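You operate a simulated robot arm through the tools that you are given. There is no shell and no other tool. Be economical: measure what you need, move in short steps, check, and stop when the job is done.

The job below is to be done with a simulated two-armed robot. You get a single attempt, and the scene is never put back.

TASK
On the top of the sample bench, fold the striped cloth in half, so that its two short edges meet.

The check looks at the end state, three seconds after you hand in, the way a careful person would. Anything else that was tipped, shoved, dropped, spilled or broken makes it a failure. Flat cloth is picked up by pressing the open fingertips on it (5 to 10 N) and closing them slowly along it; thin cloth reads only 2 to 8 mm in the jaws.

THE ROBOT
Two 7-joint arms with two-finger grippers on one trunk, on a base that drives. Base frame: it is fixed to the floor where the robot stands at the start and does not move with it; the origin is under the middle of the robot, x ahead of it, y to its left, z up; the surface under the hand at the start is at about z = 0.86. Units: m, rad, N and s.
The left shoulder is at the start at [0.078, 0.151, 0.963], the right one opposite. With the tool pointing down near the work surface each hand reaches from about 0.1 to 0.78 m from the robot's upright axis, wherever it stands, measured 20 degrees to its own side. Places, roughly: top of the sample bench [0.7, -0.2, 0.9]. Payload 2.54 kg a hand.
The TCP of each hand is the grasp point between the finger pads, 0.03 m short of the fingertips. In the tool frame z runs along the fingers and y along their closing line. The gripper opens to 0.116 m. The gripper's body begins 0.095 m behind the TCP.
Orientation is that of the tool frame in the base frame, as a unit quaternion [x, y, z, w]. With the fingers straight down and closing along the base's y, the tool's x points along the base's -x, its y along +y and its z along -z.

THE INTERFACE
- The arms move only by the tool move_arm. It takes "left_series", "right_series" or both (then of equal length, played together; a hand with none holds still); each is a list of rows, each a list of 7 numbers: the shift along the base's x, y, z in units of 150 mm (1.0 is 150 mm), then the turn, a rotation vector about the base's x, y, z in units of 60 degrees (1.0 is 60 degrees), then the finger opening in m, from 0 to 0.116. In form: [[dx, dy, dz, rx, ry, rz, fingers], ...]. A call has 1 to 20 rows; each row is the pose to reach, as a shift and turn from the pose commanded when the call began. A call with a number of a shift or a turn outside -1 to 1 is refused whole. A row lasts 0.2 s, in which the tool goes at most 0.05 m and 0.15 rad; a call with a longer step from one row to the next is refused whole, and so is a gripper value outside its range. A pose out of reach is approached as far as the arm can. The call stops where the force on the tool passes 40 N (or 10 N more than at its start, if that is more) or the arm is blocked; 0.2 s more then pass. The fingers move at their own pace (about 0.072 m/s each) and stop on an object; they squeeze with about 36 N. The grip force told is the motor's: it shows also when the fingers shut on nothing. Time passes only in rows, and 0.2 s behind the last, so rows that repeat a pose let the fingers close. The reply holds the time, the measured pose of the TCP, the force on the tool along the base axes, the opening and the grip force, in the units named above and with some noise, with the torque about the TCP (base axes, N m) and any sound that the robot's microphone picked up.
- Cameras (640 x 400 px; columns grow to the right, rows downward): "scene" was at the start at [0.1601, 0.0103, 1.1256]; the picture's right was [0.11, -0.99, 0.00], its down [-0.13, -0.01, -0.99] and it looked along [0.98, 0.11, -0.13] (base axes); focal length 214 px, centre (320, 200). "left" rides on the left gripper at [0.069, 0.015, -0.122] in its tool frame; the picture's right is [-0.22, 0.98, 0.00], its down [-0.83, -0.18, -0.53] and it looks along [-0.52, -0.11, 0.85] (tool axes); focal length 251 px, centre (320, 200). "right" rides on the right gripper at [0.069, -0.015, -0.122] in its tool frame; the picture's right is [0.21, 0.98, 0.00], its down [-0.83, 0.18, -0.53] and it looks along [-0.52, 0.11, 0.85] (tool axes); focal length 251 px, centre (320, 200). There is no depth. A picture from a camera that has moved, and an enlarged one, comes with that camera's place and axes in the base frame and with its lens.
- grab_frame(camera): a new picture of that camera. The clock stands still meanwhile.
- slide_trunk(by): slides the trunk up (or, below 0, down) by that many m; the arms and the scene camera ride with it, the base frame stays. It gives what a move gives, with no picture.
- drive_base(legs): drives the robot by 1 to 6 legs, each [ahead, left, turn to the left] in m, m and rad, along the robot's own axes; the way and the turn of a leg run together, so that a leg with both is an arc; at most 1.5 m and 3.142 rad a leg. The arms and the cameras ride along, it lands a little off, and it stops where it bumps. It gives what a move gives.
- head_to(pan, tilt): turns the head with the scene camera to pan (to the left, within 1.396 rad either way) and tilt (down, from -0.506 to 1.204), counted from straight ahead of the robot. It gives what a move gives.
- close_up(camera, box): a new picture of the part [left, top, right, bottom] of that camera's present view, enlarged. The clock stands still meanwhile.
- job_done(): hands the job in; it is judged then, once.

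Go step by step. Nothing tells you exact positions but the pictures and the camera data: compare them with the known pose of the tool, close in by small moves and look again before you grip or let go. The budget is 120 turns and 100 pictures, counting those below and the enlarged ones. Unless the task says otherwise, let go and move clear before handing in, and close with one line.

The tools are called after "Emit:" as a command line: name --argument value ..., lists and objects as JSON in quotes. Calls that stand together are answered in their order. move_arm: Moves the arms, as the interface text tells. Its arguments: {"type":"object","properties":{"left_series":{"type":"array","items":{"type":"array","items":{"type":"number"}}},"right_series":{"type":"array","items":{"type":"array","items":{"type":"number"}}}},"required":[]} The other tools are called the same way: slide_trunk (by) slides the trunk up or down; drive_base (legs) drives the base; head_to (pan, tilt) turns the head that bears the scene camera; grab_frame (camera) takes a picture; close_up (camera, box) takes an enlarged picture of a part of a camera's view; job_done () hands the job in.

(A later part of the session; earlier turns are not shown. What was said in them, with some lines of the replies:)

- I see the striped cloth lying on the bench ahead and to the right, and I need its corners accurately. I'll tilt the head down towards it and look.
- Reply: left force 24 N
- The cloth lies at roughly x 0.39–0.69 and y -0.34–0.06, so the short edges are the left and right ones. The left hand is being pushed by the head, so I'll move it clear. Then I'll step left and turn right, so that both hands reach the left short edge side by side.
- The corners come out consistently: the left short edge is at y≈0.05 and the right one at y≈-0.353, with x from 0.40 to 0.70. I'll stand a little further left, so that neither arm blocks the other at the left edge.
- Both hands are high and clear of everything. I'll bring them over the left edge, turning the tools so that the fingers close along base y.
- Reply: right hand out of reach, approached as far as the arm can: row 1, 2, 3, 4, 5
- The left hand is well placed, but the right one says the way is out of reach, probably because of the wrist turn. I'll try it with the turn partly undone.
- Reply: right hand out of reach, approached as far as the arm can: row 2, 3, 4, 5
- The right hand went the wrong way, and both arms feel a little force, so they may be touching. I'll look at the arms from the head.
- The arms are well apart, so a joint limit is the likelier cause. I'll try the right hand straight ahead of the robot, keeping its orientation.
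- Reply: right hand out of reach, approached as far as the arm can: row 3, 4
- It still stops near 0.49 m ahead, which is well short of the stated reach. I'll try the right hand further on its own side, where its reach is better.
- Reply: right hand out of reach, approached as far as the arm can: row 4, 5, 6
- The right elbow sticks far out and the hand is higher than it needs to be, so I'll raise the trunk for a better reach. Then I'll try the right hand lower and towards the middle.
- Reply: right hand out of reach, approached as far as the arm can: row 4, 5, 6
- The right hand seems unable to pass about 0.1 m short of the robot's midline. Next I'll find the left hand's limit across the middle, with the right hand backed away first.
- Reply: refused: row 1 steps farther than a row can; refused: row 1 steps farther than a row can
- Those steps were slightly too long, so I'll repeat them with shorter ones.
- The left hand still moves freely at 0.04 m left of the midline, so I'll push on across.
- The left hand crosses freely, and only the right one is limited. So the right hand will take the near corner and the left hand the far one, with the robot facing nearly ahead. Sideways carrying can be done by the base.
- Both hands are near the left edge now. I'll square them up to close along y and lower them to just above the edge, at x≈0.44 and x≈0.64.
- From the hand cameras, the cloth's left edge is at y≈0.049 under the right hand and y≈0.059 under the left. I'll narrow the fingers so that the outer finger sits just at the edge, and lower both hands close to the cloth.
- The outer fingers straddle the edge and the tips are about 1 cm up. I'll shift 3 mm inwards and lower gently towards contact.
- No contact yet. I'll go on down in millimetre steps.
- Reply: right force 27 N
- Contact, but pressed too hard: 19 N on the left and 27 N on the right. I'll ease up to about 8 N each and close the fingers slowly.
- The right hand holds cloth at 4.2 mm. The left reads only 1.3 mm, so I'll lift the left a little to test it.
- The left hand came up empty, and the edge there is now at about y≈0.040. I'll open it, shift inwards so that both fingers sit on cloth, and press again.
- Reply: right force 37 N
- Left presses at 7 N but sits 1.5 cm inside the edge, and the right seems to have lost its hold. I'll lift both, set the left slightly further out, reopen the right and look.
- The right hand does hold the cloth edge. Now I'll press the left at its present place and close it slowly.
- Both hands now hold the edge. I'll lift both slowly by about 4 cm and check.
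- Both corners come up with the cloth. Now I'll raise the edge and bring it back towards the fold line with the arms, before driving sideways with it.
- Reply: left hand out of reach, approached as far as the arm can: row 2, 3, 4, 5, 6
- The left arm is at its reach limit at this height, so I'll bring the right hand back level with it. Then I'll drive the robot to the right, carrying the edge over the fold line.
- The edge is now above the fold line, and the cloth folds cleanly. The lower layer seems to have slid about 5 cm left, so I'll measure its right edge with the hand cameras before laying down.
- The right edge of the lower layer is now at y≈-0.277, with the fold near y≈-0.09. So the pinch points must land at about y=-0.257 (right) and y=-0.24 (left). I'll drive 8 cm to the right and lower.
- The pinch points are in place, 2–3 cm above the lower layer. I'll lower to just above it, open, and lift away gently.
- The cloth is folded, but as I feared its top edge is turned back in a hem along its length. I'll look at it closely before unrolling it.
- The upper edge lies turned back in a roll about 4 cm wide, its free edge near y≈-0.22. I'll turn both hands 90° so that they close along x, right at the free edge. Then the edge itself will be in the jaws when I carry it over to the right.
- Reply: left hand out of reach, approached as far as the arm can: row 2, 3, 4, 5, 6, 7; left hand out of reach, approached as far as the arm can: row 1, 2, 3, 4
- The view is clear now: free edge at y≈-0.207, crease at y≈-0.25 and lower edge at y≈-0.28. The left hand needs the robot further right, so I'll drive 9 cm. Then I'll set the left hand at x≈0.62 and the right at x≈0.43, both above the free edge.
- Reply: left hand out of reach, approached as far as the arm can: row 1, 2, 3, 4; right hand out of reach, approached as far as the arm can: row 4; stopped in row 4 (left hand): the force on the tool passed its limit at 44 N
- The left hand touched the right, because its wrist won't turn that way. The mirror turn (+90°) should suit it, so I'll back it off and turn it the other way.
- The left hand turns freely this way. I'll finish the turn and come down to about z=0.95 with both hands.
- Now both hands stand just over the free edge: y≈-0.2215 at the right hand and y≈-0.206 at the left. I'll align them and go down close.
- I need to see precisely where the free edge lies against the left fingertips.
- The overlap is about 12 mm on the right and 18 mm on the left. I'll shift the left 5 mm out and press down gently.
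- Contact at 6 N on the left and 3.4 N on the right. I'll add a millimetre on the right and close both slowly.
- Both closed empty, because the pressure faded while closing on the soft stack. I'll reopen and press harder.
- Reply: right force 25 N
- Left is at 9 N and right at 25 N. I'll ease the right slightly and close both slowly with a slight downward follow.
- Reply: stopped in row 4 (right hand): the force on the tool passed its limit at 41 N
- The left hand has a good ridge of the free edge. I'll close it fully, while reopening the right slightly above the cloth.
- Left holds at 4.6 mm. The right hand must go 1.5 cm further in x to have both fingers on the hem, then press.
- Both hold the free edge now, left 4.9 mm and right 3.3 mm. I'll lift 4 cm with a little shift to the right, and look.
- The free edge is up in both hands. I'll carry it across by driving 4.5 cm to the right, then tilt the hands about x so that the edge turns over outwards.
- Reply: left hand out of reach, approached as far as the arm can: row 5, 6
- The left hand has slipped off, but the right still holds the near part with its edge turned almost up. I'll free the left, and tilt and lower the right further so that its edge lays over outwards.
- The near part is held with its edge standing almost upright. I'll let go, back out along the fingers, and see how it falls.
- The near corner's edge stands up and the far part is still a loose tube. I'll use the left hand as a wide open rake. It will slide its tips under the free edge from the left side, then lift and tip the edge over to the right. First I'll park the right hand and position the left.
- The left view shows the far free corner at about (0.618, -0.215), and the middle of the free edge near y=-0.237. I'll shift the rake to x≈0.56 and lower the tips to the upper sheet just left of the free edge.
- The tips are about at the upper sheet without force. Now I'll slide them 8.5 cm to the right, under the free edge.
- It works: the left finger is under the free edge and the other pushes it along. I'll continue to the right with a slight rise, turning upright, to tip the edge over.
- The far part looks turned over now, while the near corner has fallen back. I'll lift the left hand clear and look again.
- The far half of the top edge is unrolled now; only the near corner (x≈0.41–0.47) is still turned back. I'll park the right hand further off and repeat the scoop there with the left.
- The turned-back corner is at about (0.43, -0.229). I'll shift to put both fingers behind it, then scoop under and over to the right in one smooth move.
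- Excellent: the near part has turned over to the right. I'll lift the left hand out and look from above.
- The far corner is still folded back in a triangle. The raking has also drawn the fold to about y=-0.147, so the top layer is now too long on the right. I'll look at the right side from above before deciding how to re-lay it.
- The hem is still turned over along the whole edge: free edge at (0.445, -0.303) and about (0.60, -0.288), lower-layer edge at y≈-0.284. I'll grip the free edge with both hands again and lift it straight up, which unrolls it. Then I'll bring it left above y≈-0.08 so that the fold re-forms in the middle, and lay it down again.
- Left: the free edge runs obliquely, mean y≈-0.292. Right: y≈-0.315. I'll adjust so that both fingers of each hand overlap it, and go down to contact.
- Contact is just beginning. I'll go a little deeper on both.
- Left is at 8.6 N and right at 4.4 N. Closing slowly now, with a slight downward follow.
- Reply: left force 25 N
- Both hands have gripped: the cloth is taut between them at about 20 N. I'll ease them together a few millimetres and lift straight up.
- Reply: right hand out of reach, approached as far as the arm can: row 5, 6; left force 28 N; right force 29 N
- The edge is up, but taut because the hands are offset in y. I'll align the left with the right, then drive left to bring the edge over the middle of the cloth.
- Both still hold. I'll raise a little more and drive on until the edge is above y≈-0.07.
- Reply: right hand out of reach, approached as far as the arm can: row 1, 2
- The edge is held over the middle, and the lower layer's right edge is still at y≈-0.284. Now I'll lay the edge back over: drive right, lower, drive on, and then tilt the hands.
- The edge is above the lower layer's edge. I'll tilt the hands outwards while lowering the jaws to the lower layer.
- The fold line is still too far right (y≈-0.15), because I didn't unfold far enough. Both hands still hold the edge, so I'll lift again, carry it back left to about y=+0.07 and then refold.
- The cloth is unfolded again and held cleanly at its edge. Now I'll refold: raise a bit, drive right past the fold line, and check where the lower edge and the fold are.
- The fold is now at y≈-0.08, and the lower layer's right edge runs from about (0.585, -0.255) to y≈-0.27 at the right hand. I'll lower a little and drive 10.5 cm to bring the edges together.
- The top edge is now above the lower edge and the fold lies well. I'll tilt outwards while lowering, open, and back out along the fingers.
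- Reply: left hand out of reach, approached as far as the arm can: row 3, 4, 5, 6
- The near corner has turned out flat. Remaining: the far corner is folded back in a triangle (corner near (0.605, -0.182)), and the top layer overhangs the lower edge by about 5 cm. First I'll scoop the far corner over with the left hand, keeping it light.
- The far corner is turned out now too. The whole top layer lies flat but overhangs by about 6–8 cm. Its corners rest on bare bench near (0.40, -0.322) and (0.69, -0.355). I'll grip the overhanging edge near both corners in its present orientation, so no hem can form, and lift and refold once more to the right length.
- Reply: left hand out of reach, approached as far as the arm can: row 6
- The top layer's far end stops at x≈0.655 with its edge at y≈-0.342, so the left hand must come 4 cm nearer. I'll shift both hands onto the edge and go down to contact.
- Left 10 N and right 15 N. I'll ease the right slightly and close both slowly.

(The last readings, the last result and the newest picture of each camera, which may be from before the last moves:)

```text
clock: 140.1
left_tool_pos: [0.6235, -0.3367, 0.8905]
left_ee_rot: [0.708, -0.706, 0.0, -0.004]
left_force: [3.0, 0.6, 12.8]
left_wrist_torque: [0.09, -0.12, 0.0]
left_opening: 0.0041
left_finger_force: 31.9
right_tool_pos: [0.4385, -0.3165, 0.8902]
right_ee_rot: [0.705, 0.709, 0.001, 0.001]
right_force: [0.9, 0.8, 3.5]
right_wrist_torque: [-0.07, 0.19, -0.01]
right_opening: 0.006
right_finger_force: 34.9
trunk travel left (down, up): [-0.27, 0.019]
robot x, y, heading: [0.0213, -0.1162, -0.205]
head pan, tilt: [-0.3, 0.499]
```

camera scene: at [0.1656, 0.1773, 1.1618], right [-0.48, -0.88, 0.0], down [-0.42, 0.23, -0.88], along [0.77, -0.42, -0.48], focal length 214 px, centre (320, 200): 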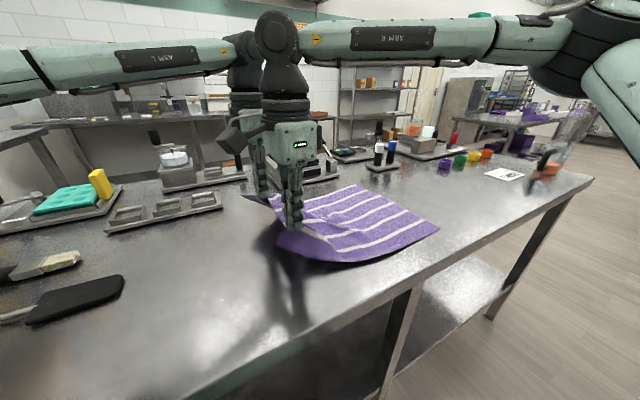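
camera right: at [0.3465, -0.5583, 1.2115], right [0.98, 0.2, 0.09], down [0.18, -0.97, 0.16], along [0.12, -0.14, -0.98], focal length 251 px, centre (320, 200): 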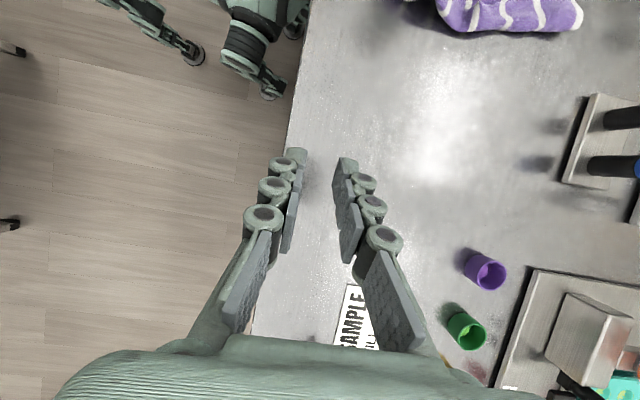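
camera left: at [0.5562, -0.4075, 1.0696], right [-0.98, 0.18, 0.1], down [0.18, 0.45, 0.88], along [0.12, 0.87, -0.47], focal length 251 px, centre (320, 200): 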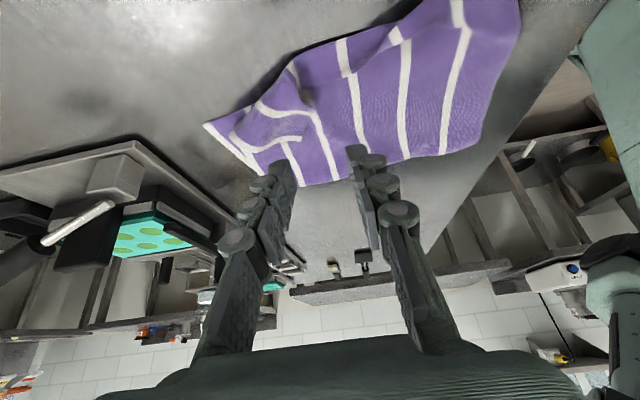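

Both have a good hold (4.1 and 6.0 mm) at the very edge. I'll lift and carry it back left to unfold.

Emit:
move_arm --left_series '[[0, 0, 0.06, 0, 0, 0, 0], [0, 0, 0.15, 0, 0, 0, 0], [0, 0, 0.27, 0, 0, 0, 0], [0, 0.05, 0.39, 0, 0, 0, 0], [0, 0.1, 0.5, 0, 0, 0, 0]]' --right_series '[[0, 0, 0.06, 0, 0, 0, 0], [0, 0, 0.15, 0, 0, 0, 0], [0, 0, 0.27, 0, 0, 0, 0], [0, 0, 0.39, 0, 0, 0, 0], [0, 0, 0.5, 0, 0, 0, 0]]'

Emit:
drive_base --legs '[[-0.02, 0.098, 0], [-0.028, 0.137, 0], [-0.028, 0.137, 0]]'

```text
clock: 141.3
left_tool_pos: [0.6274, -0.3236, 0.9637]
left_ee_rot: [0.708, -0.706, -0.001, -0.003]
left_force: [0.3, -0.1, -1.0]
left_wrist_torque: [0.0, 0.0, 0.04]
left_opening: 0.0
left_finger_force: 28.4
right_tool_pos: [0.4383, -0.317, 0.964]
right_ee_rot: [0.705, 0.709, 0.0, -0.001]
right_force: [0.7, -0.4, -0.3]
right_wrist_torque: [0.0, 0.01, 0.01]
right_opening: 0.0001
right_finger_force: 28.7
trunk travel left (down, up): [-0.27, 0.019]
robot x, y, heading: [0.0216, -0.1125, -0.201]
head pan, tilt: [-0.3, 0.499]
```

```text
clock: 146.0
left_tool_pos: [0.6281, 0.051, 0.9643]
left_ee_rot: [-0.706, 0.708, 0.001, 0.003]
left_force: [-0.2, 0.5, 0.0]
left_wrist_torque: [0.0, 0.0, 0.07]
left_opening: 0.0001
left_finger_force: 29.0
right_tool_pos: [0.4386, 0.0579, 0.9635]
right_ee_rot: [0.708, 0.706, 0.001, -0.001]
right_force: [-1.3, 0.0, -0.1]
right_wrist_torque: [0.01, 0.04, 0.0]
right_opening: 0.0
right_finger_force: 28.5
trunk travel left (down, up): [-0.27, 0.019]
robot x, y, heading: [0.0191, 0.2672, -0.208]
head pan, tilt: [-0.3, 0.499]
```

Both hands slipped off during the lift; I should have checked before driving. I'll look at how the cloth lies now.

Emit:
close_up --camera "scene" --box '[290, 150, 500, 290]'

```text
2.86 times, centred on (395, 220) of scene
camera zoom: at [0.1673, 0.2051, 1.1618], right [-0.49, -0.87, 0.0], down [-0.42, 0.23, -0.88], along [0.77, -0.43, -0.48], focal length 613 px, centre (106, 143)
```

zoom: 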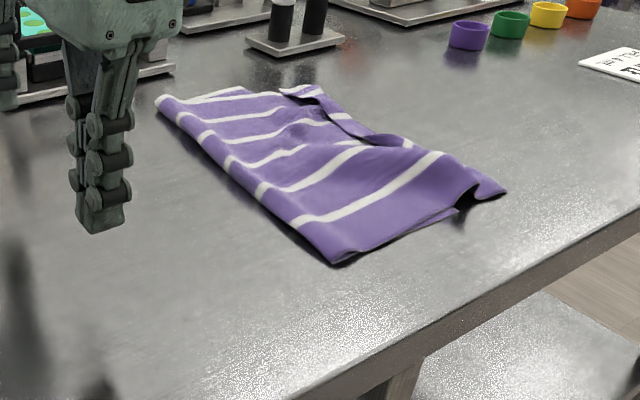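

The cloth is still folded, but the top layer overhangs by about 7 cm. I'll go back and take a deeper grip, with the full finger width on the cloth, about 2 cm from the edge.

Emit:
drive_base --legs '[[0.028, -0.137, 0], [0.028, -0.137, 0], [0.02, -0.098, 0]]'

Emit:
move_arm --left_series '[[0, 0, 0, 0, 0, 0, 0.02], [0, 0, 0, 0, 0, 0, 0.04]]' --right_series '[[0, 0, 0, 0, 0, 0, 0.02], [0, 0, 0, 0, 0, 0, 0.04]]'

```text
clock: 150.8
left_tool_pos: [0.624, -0.3335, 0.9642]
left_ee_rot: [-0.705, 0.709, 0.002, 0.003]
left_force: [1.1, -0.1, -0.7]
left_wrist_torque: [0.0, 0.0, -0.04]
left_opening: 0.0001
left_finger_force: 28.4
right_tool_pos: [0.4356, -0.3268, 0.9645]
right_ee_rot: [0.708, 0.706, 0.0, 0.0]
right_force: [-0.1, -0.5, 0.1]
right_wrist_torque: [0.0, 0.0, -0.01]
right_opening: 0.0
right_finger_force: 28.2
trunk travel left (down, up): [-0.27, 0.019]
robot x, y, heading: [0.0183, -0.1202, -0.208]
head pan, tilt: [-0.3, 0.499]
```

```text
clock: 151.4
left_tool_pos: [0.6224, -0.3328, 0.9645]
left_ee_rot: [-0.705, 0.709, 0.003, 0.003]
left_force: [-0.2, -0.7, 0.0]
left_wrist_torque: [-0.01, 0.0, 0.0]
left_opening: 0.04
left_finger_force: 0.1
right_tool_pos: [0.4357, -0.3267, 0.9633]
right_ee_rot: [0.709, 0.706, 0.001, -0.001]
right_force: [0.1, 0.4, 0.2]
right_wrist_torque: [0.01, 0.03, -0.02]
right_opening: 0.0398
right_finger_force: 0.1
trunk travel left (down, up): [-0.27, 0.019]
robot x, y, heading: [0.0158, -0.1195, -0.211]
head pan, tilt: [-0.3, 0.499]
```

Emit:
move_arm --left_series '[[-0.05, 0.05, -0.12, 0, 0, 0, 0.04], [-0.05, 0.1, -0.25, 0, 0, 0, 0.04], [-0.05, 0.1, -0.38, 0, 0, 0, 0.04], [-0.05, 0.1, -0.45, 0, 0, 0, 0.04], [-0.05, 0.1, -0.475, 0, 0, 0, 0.04], [-0.05, 0.1, -0.485, 0, 0, 0, 0.04], [-0.05, 0.1, -0.485, 0, 0, 0, 0.04]]' --right_series '[[0.03, 0.05, -0.12, 0, 0, 0, 0.04], [0.03, 0.1, -0.25, 0, 0, 0, 0.04], [0.03, 0.1, -0.38, 0, 0, 0, 0.04], [0.03, 0.1, -0.45, 0, 0, 0, 0.04], [0.03, 0.1, -0.475, 0, 0, 0, 0.04], [0.03, 0.1, -0.485, 0, 0, 0, 0.04], [0.03, 0.1, -0.485, 0, 0, 0, 0.04]]'

```text
clock: 153.0
left_tool_pos: [0.6146, -0.3184, 0.8924]
left_ee_rot: [-0.706, 0.709, 0.001, 0.003]
left_force: [0.7, -1.2, 6.6]
left_wrist_torque: [-0.02, -0.05, -0.02]
left_opening: 0.0407
left_finger_force: 0.5
right_tool_pos: [0.4402, -0.3096, 0.8916]
right_ee_rot: [0.709, 0.705, 0.003, 0.0]
right_force: [0.8, 1.6, 10.7]
right_wrist_torque: [0.05, -0.31, 0.03]
right_opening: 0.0412
right_finger_force: 0.4
trunk travel left (down, up): [-0.27, 0.019]
robot x, y, heading: [0.0154, -0.1193, -0.209]
head pan, tilt: [-0.3, 0.499]
```

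Good contact: 6.6 N and 10.7 N. Closing slowly with a slight follow.

Emit:
move_arm --left_series '[[0, 0, -0.004, 0, 0, 0, 0.037], [0, 0, -0.005, 0, 0, 0, 0.034], [0, 0, -0.006, 0, 0, 0, 0.031], [0, 0, -0.007, 0, 0, 0, 0.028], [0, 0, -0.008, 0, 0, 0, 0.025], [0, 0, -0.008, 0, 0, 0, 0.022], [0, 0, -0.008, 0, 0, 0, 0.019], [0, 0, -0.008, 0, 0, 0, 0.016], [0, 0, -0.008, 0, 0, 0, 0.013], [0, 0, -0.008, 0, 0, 0, 0.01], [0, 0, -0.008, 0, 0, 0, 0.007], [0, 0, -0.008, 0, 0, 0, 0.004], [0, 0, -0.008, 0, 0, 0, 0], [0, 0, -0.008, 0, 0, 0, 0]]' --right_series '[[0, 0, 0, 0, 0, 0, 0.037], [0, 0, -0.001, 0, 0, 0, 0.034], [0, 0, -0.002, 0, 0, 0, 0.031], [0, 0, -0.003, 0, 0, 0, 0.028], [0, 0, -0.004, 0, 0, 0, 0.025], [0, 0, -0.004, 0, 0, 0, 0.022], [0, 0, -0.004, 0, 0, 0, 0.019], [0, 0, -0.004, 0, 0, 0, 0.016], [0, 0, -0.004, 0, 0, 0, 0.013], [0, 0, -0.004, 0, 0, 0, 0.01], [0, 0, -0.004, 0, 0, 0, 0.007], [0, 0, -0.004, 0, 0, 0, 0.004], [0, 0, -0.004, 0, 0, 0, 0], [0, 0, -0.004, 0, 0, 0, 0]]'

Emit:
move_arm --left_series '[[0, 0, 0.01, 0, 0, 0, 0], [0, 0, 0.03, 0, 0, 0, 0], [0, 0, 0.06, 0, 0, 0, 0], [0, 0, 0.1, 0, 0, 0, 0], [0, 0, 0.15, 0, 0, 0, 0]]' --right_series '[[0, 0, 0.01, 0, 0, 0, 0], [0, 0, 0.03, 0, 0, 0, 0], [0, 0, 0.06, 0, 0, 0, 0], [0, 0, 0.1, 0, 0, 0, 0], [0, 0, 0.15, 0, 0, 0, 0]]'

```text
clock: 156.0
left_tool_pos: [0.6146, -0.3182, 0.8912]
left_ee_rot: [-0.705, 0.709, 0.002, 0.004]
left_force: [-6.3, 0.5, 4.4]
left_wrist_torque: [0.01, 0.52, -0.07]
left_opening: 0.0013
left_finger_force: 28.1
right_tool_pos: [0.441, -0.3114, 0.8908]
right_ee_rot: [0.709, 0.706, 0.002, 0.0]
right_force: [3.8, -0.3, 2.0]
right_wrist_torque: [-0.12, -0.19, -0.08]
right_opening: 0.004
right_finger_force: 30.7
trunk travel left (down, up): [-0.27, 0.019]
robot x, y, heading: [0.0175, -0.119, -0.215]
head pan, tilt: [-0.3, 0.499]
```

```text
clock: 157.2
left_tool_pos: [0.6165, -0.3202, 0.9137]
left_ee_rot: [-0.705, 0.709, 0.001, 0.003]
left_force: [-4.9, 0.5, -0.4]
left_wrist_torque: [0.06, 0.15, 0.02]
left_opening: 0.0048
left_finger_force: 32.8
right_tool_pos: [0.4415, -0.3119, 0.9129]
right_ee_rot: [0.708, 0.706, 0.0, -0.001]
right_force: [4.5, -0.5, -0.1]
right_wrist_torque: [0.02, -0.11, -0.03]
right_opening: 0.0036
right_finger_force: 30.6
trunk travel left (down, up): [-0.27, 0.019]
robot x, y, heading: [0.0178, -0.1162, -0.213]
head pan, tilt: [-0.3, 0.499]
```

Both hold: the cloth is slightly taut between the hands (±5 N in x). I'll lift on slowly and check again.

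Emit:
move_arm --left_series '[[0, 0.02, 0.08, 0, 0, 0, 0], [0, 0.04, 0.16, 0, 0, 0, 0], [0, 0.06, 0.24, 0, 0, 0, 0], [0, 0.06, 0.32, 0, 0, 0, 0], [0, 0.06, 0.4, 0, 0, 0, 0]]' --right_series '[[0, 0, 0.08, 0, 0, 0, 0], [0, 0, 0.16, 0, 0, 0, 0], [0, 0, 0.24, 0, 0, 0, 0], [0, 0, 0.32, 0, 0, 0, 0], [0, 0, 0.4, 0, 0, 0, 0]]'

Emit:
drive_base --legs '[[-0.02, 0.098, 0], [-0.02, 0.098, 0]]'

```text
clock: 158.4
left_tool_pos: [0.6135, -0.3089, 0.9719]
left_ee_rot: [-0.705, 0.709, 0.0, 0.003]
left_force: [-7.2, 0.7, -1.1]
left_wrist_torque: [-0.05, 0.63, -0.04]
left_opening: 0.0018
left_finger_force: 28.0
right_tool_pos: [0.4402, -0.3115, 0.9741]
right_ee_rot: [0.708, 0.706, 0.0, 0.0]
right_force: [6.7, 0.1, -0.4]
right_wrist_torque: [-0.05, -0.56, -0.01]
right_opening: 0.0015
right_finger_force: 27.8
trunk travel left (down, up): [-0.27, 0.019]
robot x, y, heading: [0.0158, -0.122, -0.209]
head pan, tilt: [-0.3, 0.499]
```

```text
clock: 161.2
left_tool_pos: [0.6184, -0.104, 0.972]
left_ee_rot: [-0.707, 0.708, 0.001, 0.003]
left_force: [-1.2, -0.3, -1.9]
left_wrist_torque: [0.01, -0.03, -0.02]
left_opening: 0.0051
left_finger_force: 31.9
right_tool_pos: [0.4416, -0.107, 0.9724]
right_ee_rot: [0.707, 0.707, 0.0, -0.001]
right_force: [3.7, 1.1, -1.1]
right_wrist_torque: [-0.03, 0.07, 0.01]
right_opening: 0.0049
right_finger_force: 32.6
trunk travel left (down, up): [-0.27, 0.019]
robot x, y, heading: [0.0192, 0.0839, -0.204]
head pan, tilt: [-0.3, 0.499]
```

Still held. I'll go on left to y≈+0.085 to unfold fully, then come back over the fold line.

Emit:
drive_base --legs '[[-0.019, 0.093, 0], [-0.019, 0.093, 0]]'

Emit:
move_arm --left_series '[[0, 0, 0.1, 0, 0, 0, 0], [0, 0, 0.15, 0, 0, 0, 0]]' --right_series '[[0, 0, 0.1, 0, 0, 0, 0], [0, 0, 0.15, 0, 0, 0, 0]]'

```text
clock: 164.0
left_tool_pos: [0.6205, 0.0894, 0.9725]
left_ee_rot: [0.707, -0.707, -0.001, -0.003]
left_force: [-6.0, -0.5, 3.5]
left_wrist_torque: [-0.01, 0.48, -0.05]
left_opening: 0.0008
left_finger_force: 31.7
right_tool_pos: [0.4447, 0.0858, 0.974]
right_ee_rot: [0.707, 0.707, 0.001, 0.0]
right_force: [6.3, 2.0, 1.1]
right_wrist_torque: [-0.03, -0.59, 0.06]
right_opening: 0.0018
right_finger_force: 27.8
trunk travel left (down, up): [-0.27, 0.019]
robot x, y, heading: [0.0222, 0.2759, -0.21]
head pan, tilt: [-0.3, 0.499]
```

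```text
clock: 164.6
left_tool_pos: [0.619, 0.0903, 0.9948]
left_ee_rot: [-0.706, 0.708, 0.002, 0.002]
left_force: [-4.6, 1.2, 4.3]
left_wrist_torque: [0.01, 0.09, 0.0]
left_opening: 0.001
left_finger_force: 31.0
right_tool_pos: [0.4455, 0.0859, 0.9971]
right_ee_rot: [0.707, 0.707, 0.0, 0.0]
right_force: [1.7, 0.3, 0.8]
right_wrist_torque: [-0.03, 0.0, -0.01]
right_opening: 0.0048
right_finger_force: 33.6
trunk travel left (down, up): [-0.27, 0.019]
robot x, y, heading: [0.0194, 0.2757, -0.208]
head pan, tilt: [-0.3, 0.499]
```

Both still hold. Driving back right past the fold line; then I'll use my last picture to measure the lower edge before laying down.

Emit:
drive_base --legs '[[0.025, -0.122, 0], [0.025, -0.122, 0]]'

Emit:
move_arm --left_series '[[0, 0, -0.06, 0, 0, 0, 0], [0, 0, -0.1, 0, 0, 0, 0]]' --right_series '[[0, 0, -0.06, 0, 0, 0, 0], [0, 0, -0.1, 0, 0, 0, 0]]'

Emit:
grab_frame --camera "left"

```text
clock: 167.8
left_tool_pos: [0.6188, -0.159, 0.9949]
left_ee_rot: [0.708, -0.707, -0.001, -0.002]
left_force: [-7.9, -0.7, 3.7]
left_wrist_torque: [0.0, 0.01, -0.08]
left_opening: 0.0025
left_finger_force: 36.8
right_tool_pos: [0.4448, -0.1642, 0.9964]
right_ee_rot: [0.707, 0.707, 0.0, 0.0]
right_force: [4.1, -0.4, 1.7]
right_wrist_torque: [0.01, -0.02, 0.03]
right_opening: 0.0037
right_finger_force: 38.2
trunk travel left (down, up): [-0.27, 0.019]
robot x, y, heading: [0.0173, 0.0265, -0.202]
head pan, tilt: [-0.3, 0.499]
```

```text
clock: 168.4
left_tool_pos: [0.6191, -0.1583, 0.9793]
left_ee_rot: [-0.707, 0.707, 0.001, 0.002]
left_force: [-4.5, -0.8, -0.4]
left_wrist_torque: [-0.02, 0.1, 0.02]
left_opening: 0.0046
left_finger_force: 39.8
right_tool_pos: [0.4447, -0.1617, 0.9796]
right_ee_rot: [0.707, 0.707, 0.0, -0.001]
right_force: [1.9, 1.4, -2.4]
right_wrist_torque: [0.02, -0.06, 0.03]
right_opening: 0.0052
right_finger_force: 32.7
trunk travel left (down, up): [-0.27, 0.019]
robot x, y, heading: [0.0193, 0.0287, -0.204]
head pan, tilt: [-0.3, 0.499]
```

```text
0 pictures are left
camera left: at [0.6024, -0.2281, 1.0995], right [-0.98, 0.22, 0.0], down [0.18, 0.82, 0.54], along [0.12, 0.53, -0.84], focal length 251 px, centre (320, 200)
```

left: 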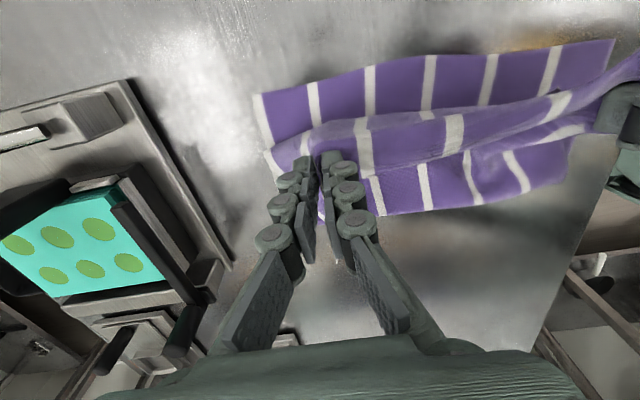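

The last picture shows the lower edge has moved to y≈-0.187 (near) and -0.20 (far), so the hands are already almost above it. I'll lower there, with the jaws 2 cm inside the lower edge since the cloth edge is 2 cm beyond the jaws, and then release gently.

Emit:
move_arm --left_series '[[0, -0.02, -0.08, 0, 0, 0, 0], [0, -0.04, -0.16, 0, 0, 0, 0], [0, -0.07, -0.24, 0, 0, 0, 0], [0, -0.1, -0.32, 0, 0, 0, 0], [0, -0.13, -0.4, 0, 0, 0, 0], [0, -0.14, -0.47, 0, 0, 0, 0], [0, -0.14, -0.53, 0, 0, 0, 0]]' --right_series '[[0, 0, -0.08, 0, 0, 0, 0], [0, 0, -0.16, 0, 0, 0, 0], [0, -0.01, -0.24, 0, 0, 0, 0], [0, -0.02, -0.32, 0, 0, 0, 0], [0, -0.03, -0.4, 0, 0, 0, 0], [0, -0.04, -0.47, 0, 0, 0, 0], [0, -0.04, -0.53, 0, 0, 0, 0]]'

```text
clock: 170.0
left_tool_pos: [0.6189, -0.1794, 0.9007]
left_ee_rot: [-0.707, 0.707, 0.001, 0.003]
left_force: [-2.1, -0.5, 1.2]
left_wrist_torque: [0.03, -0.14, -0.02]
left_opening: 0.0013
left_finger_force: 28.6
right_tool_pos: [0.4428, -0.1713, 0.9015]
right_ee_rot: [0.707, 0.707, 0.001, -0.001]
right_force: [5.1, -0.2, -1.6]
right_wrist_torque: [-0.03, -0.55, 0.02]
right_opening: 0.0034
right_finger_force: 30.3
trunk travel left (down, up): [-0.27, 0.019]
robot x, y, heading: [0.0203, 0.0268, -0.202]
head pan, tilt: [-0.3, 0.499]
```

Emit:
move_arm --left_series '[[0, 0, -0.01, 0, 0, 0, 0.01], [0, 0, -0.01, 0, 0, 0, 0.025], [0, 0, -0.01, 0, 0, 0, 0.04], [0, 0, -0.01, 0, 0, 0, 0.04], [0, 0, 0.06, 0, 0, 0, 0.04], [0, 0, 0.15, 0, 0, 0, 0.04], [0, 0, 0.35, 0, 0, 0, 0.04], [0, 0, 0.6, 0, 0, 0, 0.04]]' --right_series '[[0, 0, -0.01, 0, 0, 0, 0.01], [0, 0, -0.01, 0, 0, 0, 0.025], [0, 0, -0.01, 0, 0, 0, 0.04], [0, 0, -0.01, 0, 0, 0, 0.04], [0, 0, 0.06, 0, 0, 0, 0.04], [0, 0, 0.15, 0, 0, 0, 0.04], [0, 0, 0.35, 0, 0, 0, 0.04], [0, 0, 0.6, 0, 0, 0, 0.04]]'

```text
clock: 171.8
left_tool_pos: [0.6208, -0.1801, 0.9915]
left_ee_rot: [0.707, -0.707, 0.0, -0.003]
left_force: [-0.3, 0.8, 0.3]
left_wrist_torque: [0.05, 0.01, -0.01]
left_opening: 0.0399
left_finger_force: 0.1
right_tool_pos: [0.4466, -0.1708, 0.9926]
right_ee_rot: [0.706, 0.708, -0.001, 0.0]
right_force: [0.2, 0.3, -0.3]
right_wrist_torque: [0.02, 0.01, -0.01]
right_opening: 0.0401
right_finger_force: 0.1
trunk travel left (down, up): [-0.27, 0.019]
robot x, y, heading: [0.0218, 0.0276, -0.211]
head pan, tilt: [-0.3, 0.499]
```

Released cleanly. I'll now press the top layer down gently with the open fingertips, working from the edge towards the fold, so that any slack settles into the fold.

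Emit:
drive_base --legs '[[-0.01, 0.049, 0]]'

Emit:
move_arm --left_series '[[0, 0, -0.2, 0, 0, 0, 0.08], [0, 0, -0.4, 0, 0, 0, 0.08], [0, 0, -0.52, 0, 0, 0, 0.08], [0, 0, -0.58, 0, 0, 0, 0.08], [0, 0, -0.62, 0, 0, 0, 0.08], [0, 0, -0.62, 0, 0, 0, 0.08], [0, 0, -0.5, 0, 0, 0, 0.08], [0, 0, -0.25, 0, 0, 0, 0.08], [0, 0, 0, 0, 0, 0, 0.08]]' --right_series '[[0, 0, -0.2, 0, 0, 0, 0.08], [0, 0, -0.4, 0, 0, 0, 0.08], [0, 0, -0.52, 0, 0, 0, 0.08], [0, 0, -0.58, 0, 0, 0, 0.08], [0, 0, -0.62, 0, 0, 0, 0.08], [0, 0, -0.62, 0, 0, 0, 0.08], [0, 0, -0.5, 0, 0, 0, 0.08], [0, 0, -0.25, 0, 0, 0, 0.08], [0, 0, 0, 0, 0, 0, 0.08]]'

Emit:
drive_base --legs '[[-0.01, 0.049, 0]]'

Emit:
move_arm --left_series '[[0, 0, -0.2, 0, 0, 0, 0.08], [0, 0, -0.4, 0, 0, 0, 0.08], [0, 0, -0.52, 0, 0, 0, 0.08], [0, 0, -0.58, 0, 0, 0, 0.08], [0, 0, -0.62, 0, 0, 0, 0.08], [0, 0, -0.62, 0, 0, 0, 0.08], [0, 0, -0.5, 0, 0, 0, 0.08], [0, 0, -0.25, 0, 0, 0, 0.08], [0, 0, 0, 0, 0, 0, 0.08]]' --right_series '[[0, 0, -0.2, 0, 0, 0, 0.08], [0, 0, -0.4, 0, 0, 0, 0.08], [0, 0, -0.52, 0, 0, 0, 0.08], [0, 0, -0.58, 0, 0, 0, 0.08], [0, 0, -0.62, 0, 0, 0, 0.08], [0, 0, -0.62, 0, 0, 0, 0.08], [0, 0, -0.5, 0, 0, 0, 0.08], [0, 0, -0.25, 0, 0, 0, 0.08], [0, 0, 0, 0, 0, 0, 0.08]]'

```text
clock: 173.0
left_tool_pos: [0.6222, -0.1297, 0.99]
left_ee_rot: [0.708, -0.706, -0.002, -0.002]
left_force: [-0.6, 0.5, -0.4]
left_wrist_torque: [-0.01, 0.0, 0.0]
left_opening: 0.0399
left_finger_force: 0.0
right_tool_pos: [0.4471, -0.1216, 0.9916]
right_ee_rot: [0.706, 0.708, 0.0, 0.0]
right_force: [-0.3, -0.1, 0.2]
right_wrist_torque: [0.0, -0.03, 0.03]
right_opening: 0.0399
right_finger_force: 0.1
trunk travel left (down, up): [-0.27, 0.019]
robot x, y, heading: [0.0167, 0.075, -0.2]
head pan, tilt: [-0.3, 0.499]
```

```text
clock: 175.0
left_tool_pos: [0.6228, -0.1293, 0.9893]
left_ee_rot: [0.708, -0.707, -0.002, -0.003]
left_force: [-0.3, 0.9, -0.4]
left_wrist_torque: [0.01, -0.04, -0.02]
left_opening: 0.0802
left_finger_force: 0.2
right_tool_pos: [0.4476, -0.1206, 0.9902]
right_ee_rot: [0.706, 0.708, 0.0, 0.001]
right_force: [-0.3, 0.2, -0.6]
right_wrist_torque: [0.0, -0.03, -0.03]
right_opening: 0.0802
right_finger_force: 0.0
trunk travel left (down, up): [-0.27, 0.019]
robot x, y, heading: [0.0186, 0.0753, -0.206]
head pan, tilt: [-0.3, 0.499]
```

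```text
clock: 176.1
left_tool_pos: [0.6245, -0.0808, 0.9884]
left_ee_rot: [0.708, -0.706, -0.001, -0.002]
left_force: [1.0, -0.7, 0.5]
left_wrist_torque: [-0.04, -0.01, 0.01]
left_opening: 0.08
left_finger_force: 0.0
right_tool_pos: [0.4477, -0.0713, 0.9894]
right_ee_rot: [0.706, 0.708, 0.0, 0.0]
right_force: [0.0, 0.2, -0.1]
right_wrist_torque: [0.0, -0.03, 0.0]
right_opening: 0.0801
right_finger_force: 0.1
trunk travel left (down, up): [-0.27, 0.019]
robot x, y, heading: [0.0206, 0.123, -0.204]
head pan, tilt: [-0.3, 0.499]
```

```text
clock: 178.1
left_tool_pos: [0.6248, -0.0786, 0.9897]
left_ee_rot: [0.708, -0.706, -0.001, -0.003]
left_force: [0.2, 0.2, 1.2]
left_wrist_torque: [0.01, -0.01, -0.01]
left_opening: 0.0801
left_finger_force: 0.0
right_tool_pos: [0.4467, -0.0711, 0.9879]
right_ee_rot: [0.706, 0.708, 0.0, 0.0]
right_force: [0.2, -0.1, 0.6]
right_wrist_torque: [0.02, 0.01, 0.0]
right_opening: 0.0798
right_finger_force: 0.0
trunk travel left (down, up): [-0.27, 0.019]
robot x, y, heading: [0.02, 0.1271, -0.205]
head pan, tilt: [-0.3, 0.499]
```

Nothing was caught while pressing. I'll raise both hands well clear of the cloth and then hand in.

Emit:
move_arm --left_series '[[0, 0.05, 0.1, 0, 0, 0, 0.08], [0, 0.1, 0.2, 0, 0, 0, 0.08], [0, 0.2, 0.3, 0, 0, 0, 0.08]]' --right_series '[[0, -0.05, 0.1, 0, 0, 0, 0.08], [-0.1, -0.1, 0.2, 0, 0, 0, 0.08], [-0.2, -0.2, 0.3, 0, 0, 0, 0.08]]'

Emit:
job_done

```text
clock: 178.9
left_tool_pos: [0.6251, -0.0503, 1.0342]
left_ee_rot: [0.708, -0.706, -0.001, -0.003]
left_force: [1.2, -0.4, -0.3]
left_wrist_torque: [-0.01, -0.02, 0.01]
left_opening: 0.08
left_finger_force: 0.0
right_tool_pos: [0.4161, -0.1019, 1.0324]
right_ee_rot: [0.705, 0.709, 0.0, -0.001]
right_force: [-0.7, 0.6, -0.8]
right_wrist_torque: [-0.01, -0.01, 0.0]
right_opening: 0.0801
right_finger_force: 0.0
trunk travel left (down, up): [-0.27, 0.019]
robot x, y, heading: [0.023, 0.1226, -0.206]
head pan, tilt: [-0.3, 0.499]
```

```text
The job is handed in.
```

I folded the cloth over with its two short edges laid together as best I could measure, and handed the job in. I had no pictures left to check the final lay: the edges may be a few centimetres off and the fold may hold some slack. The cloth also slid left on the bench, and I saw nothing else moved.
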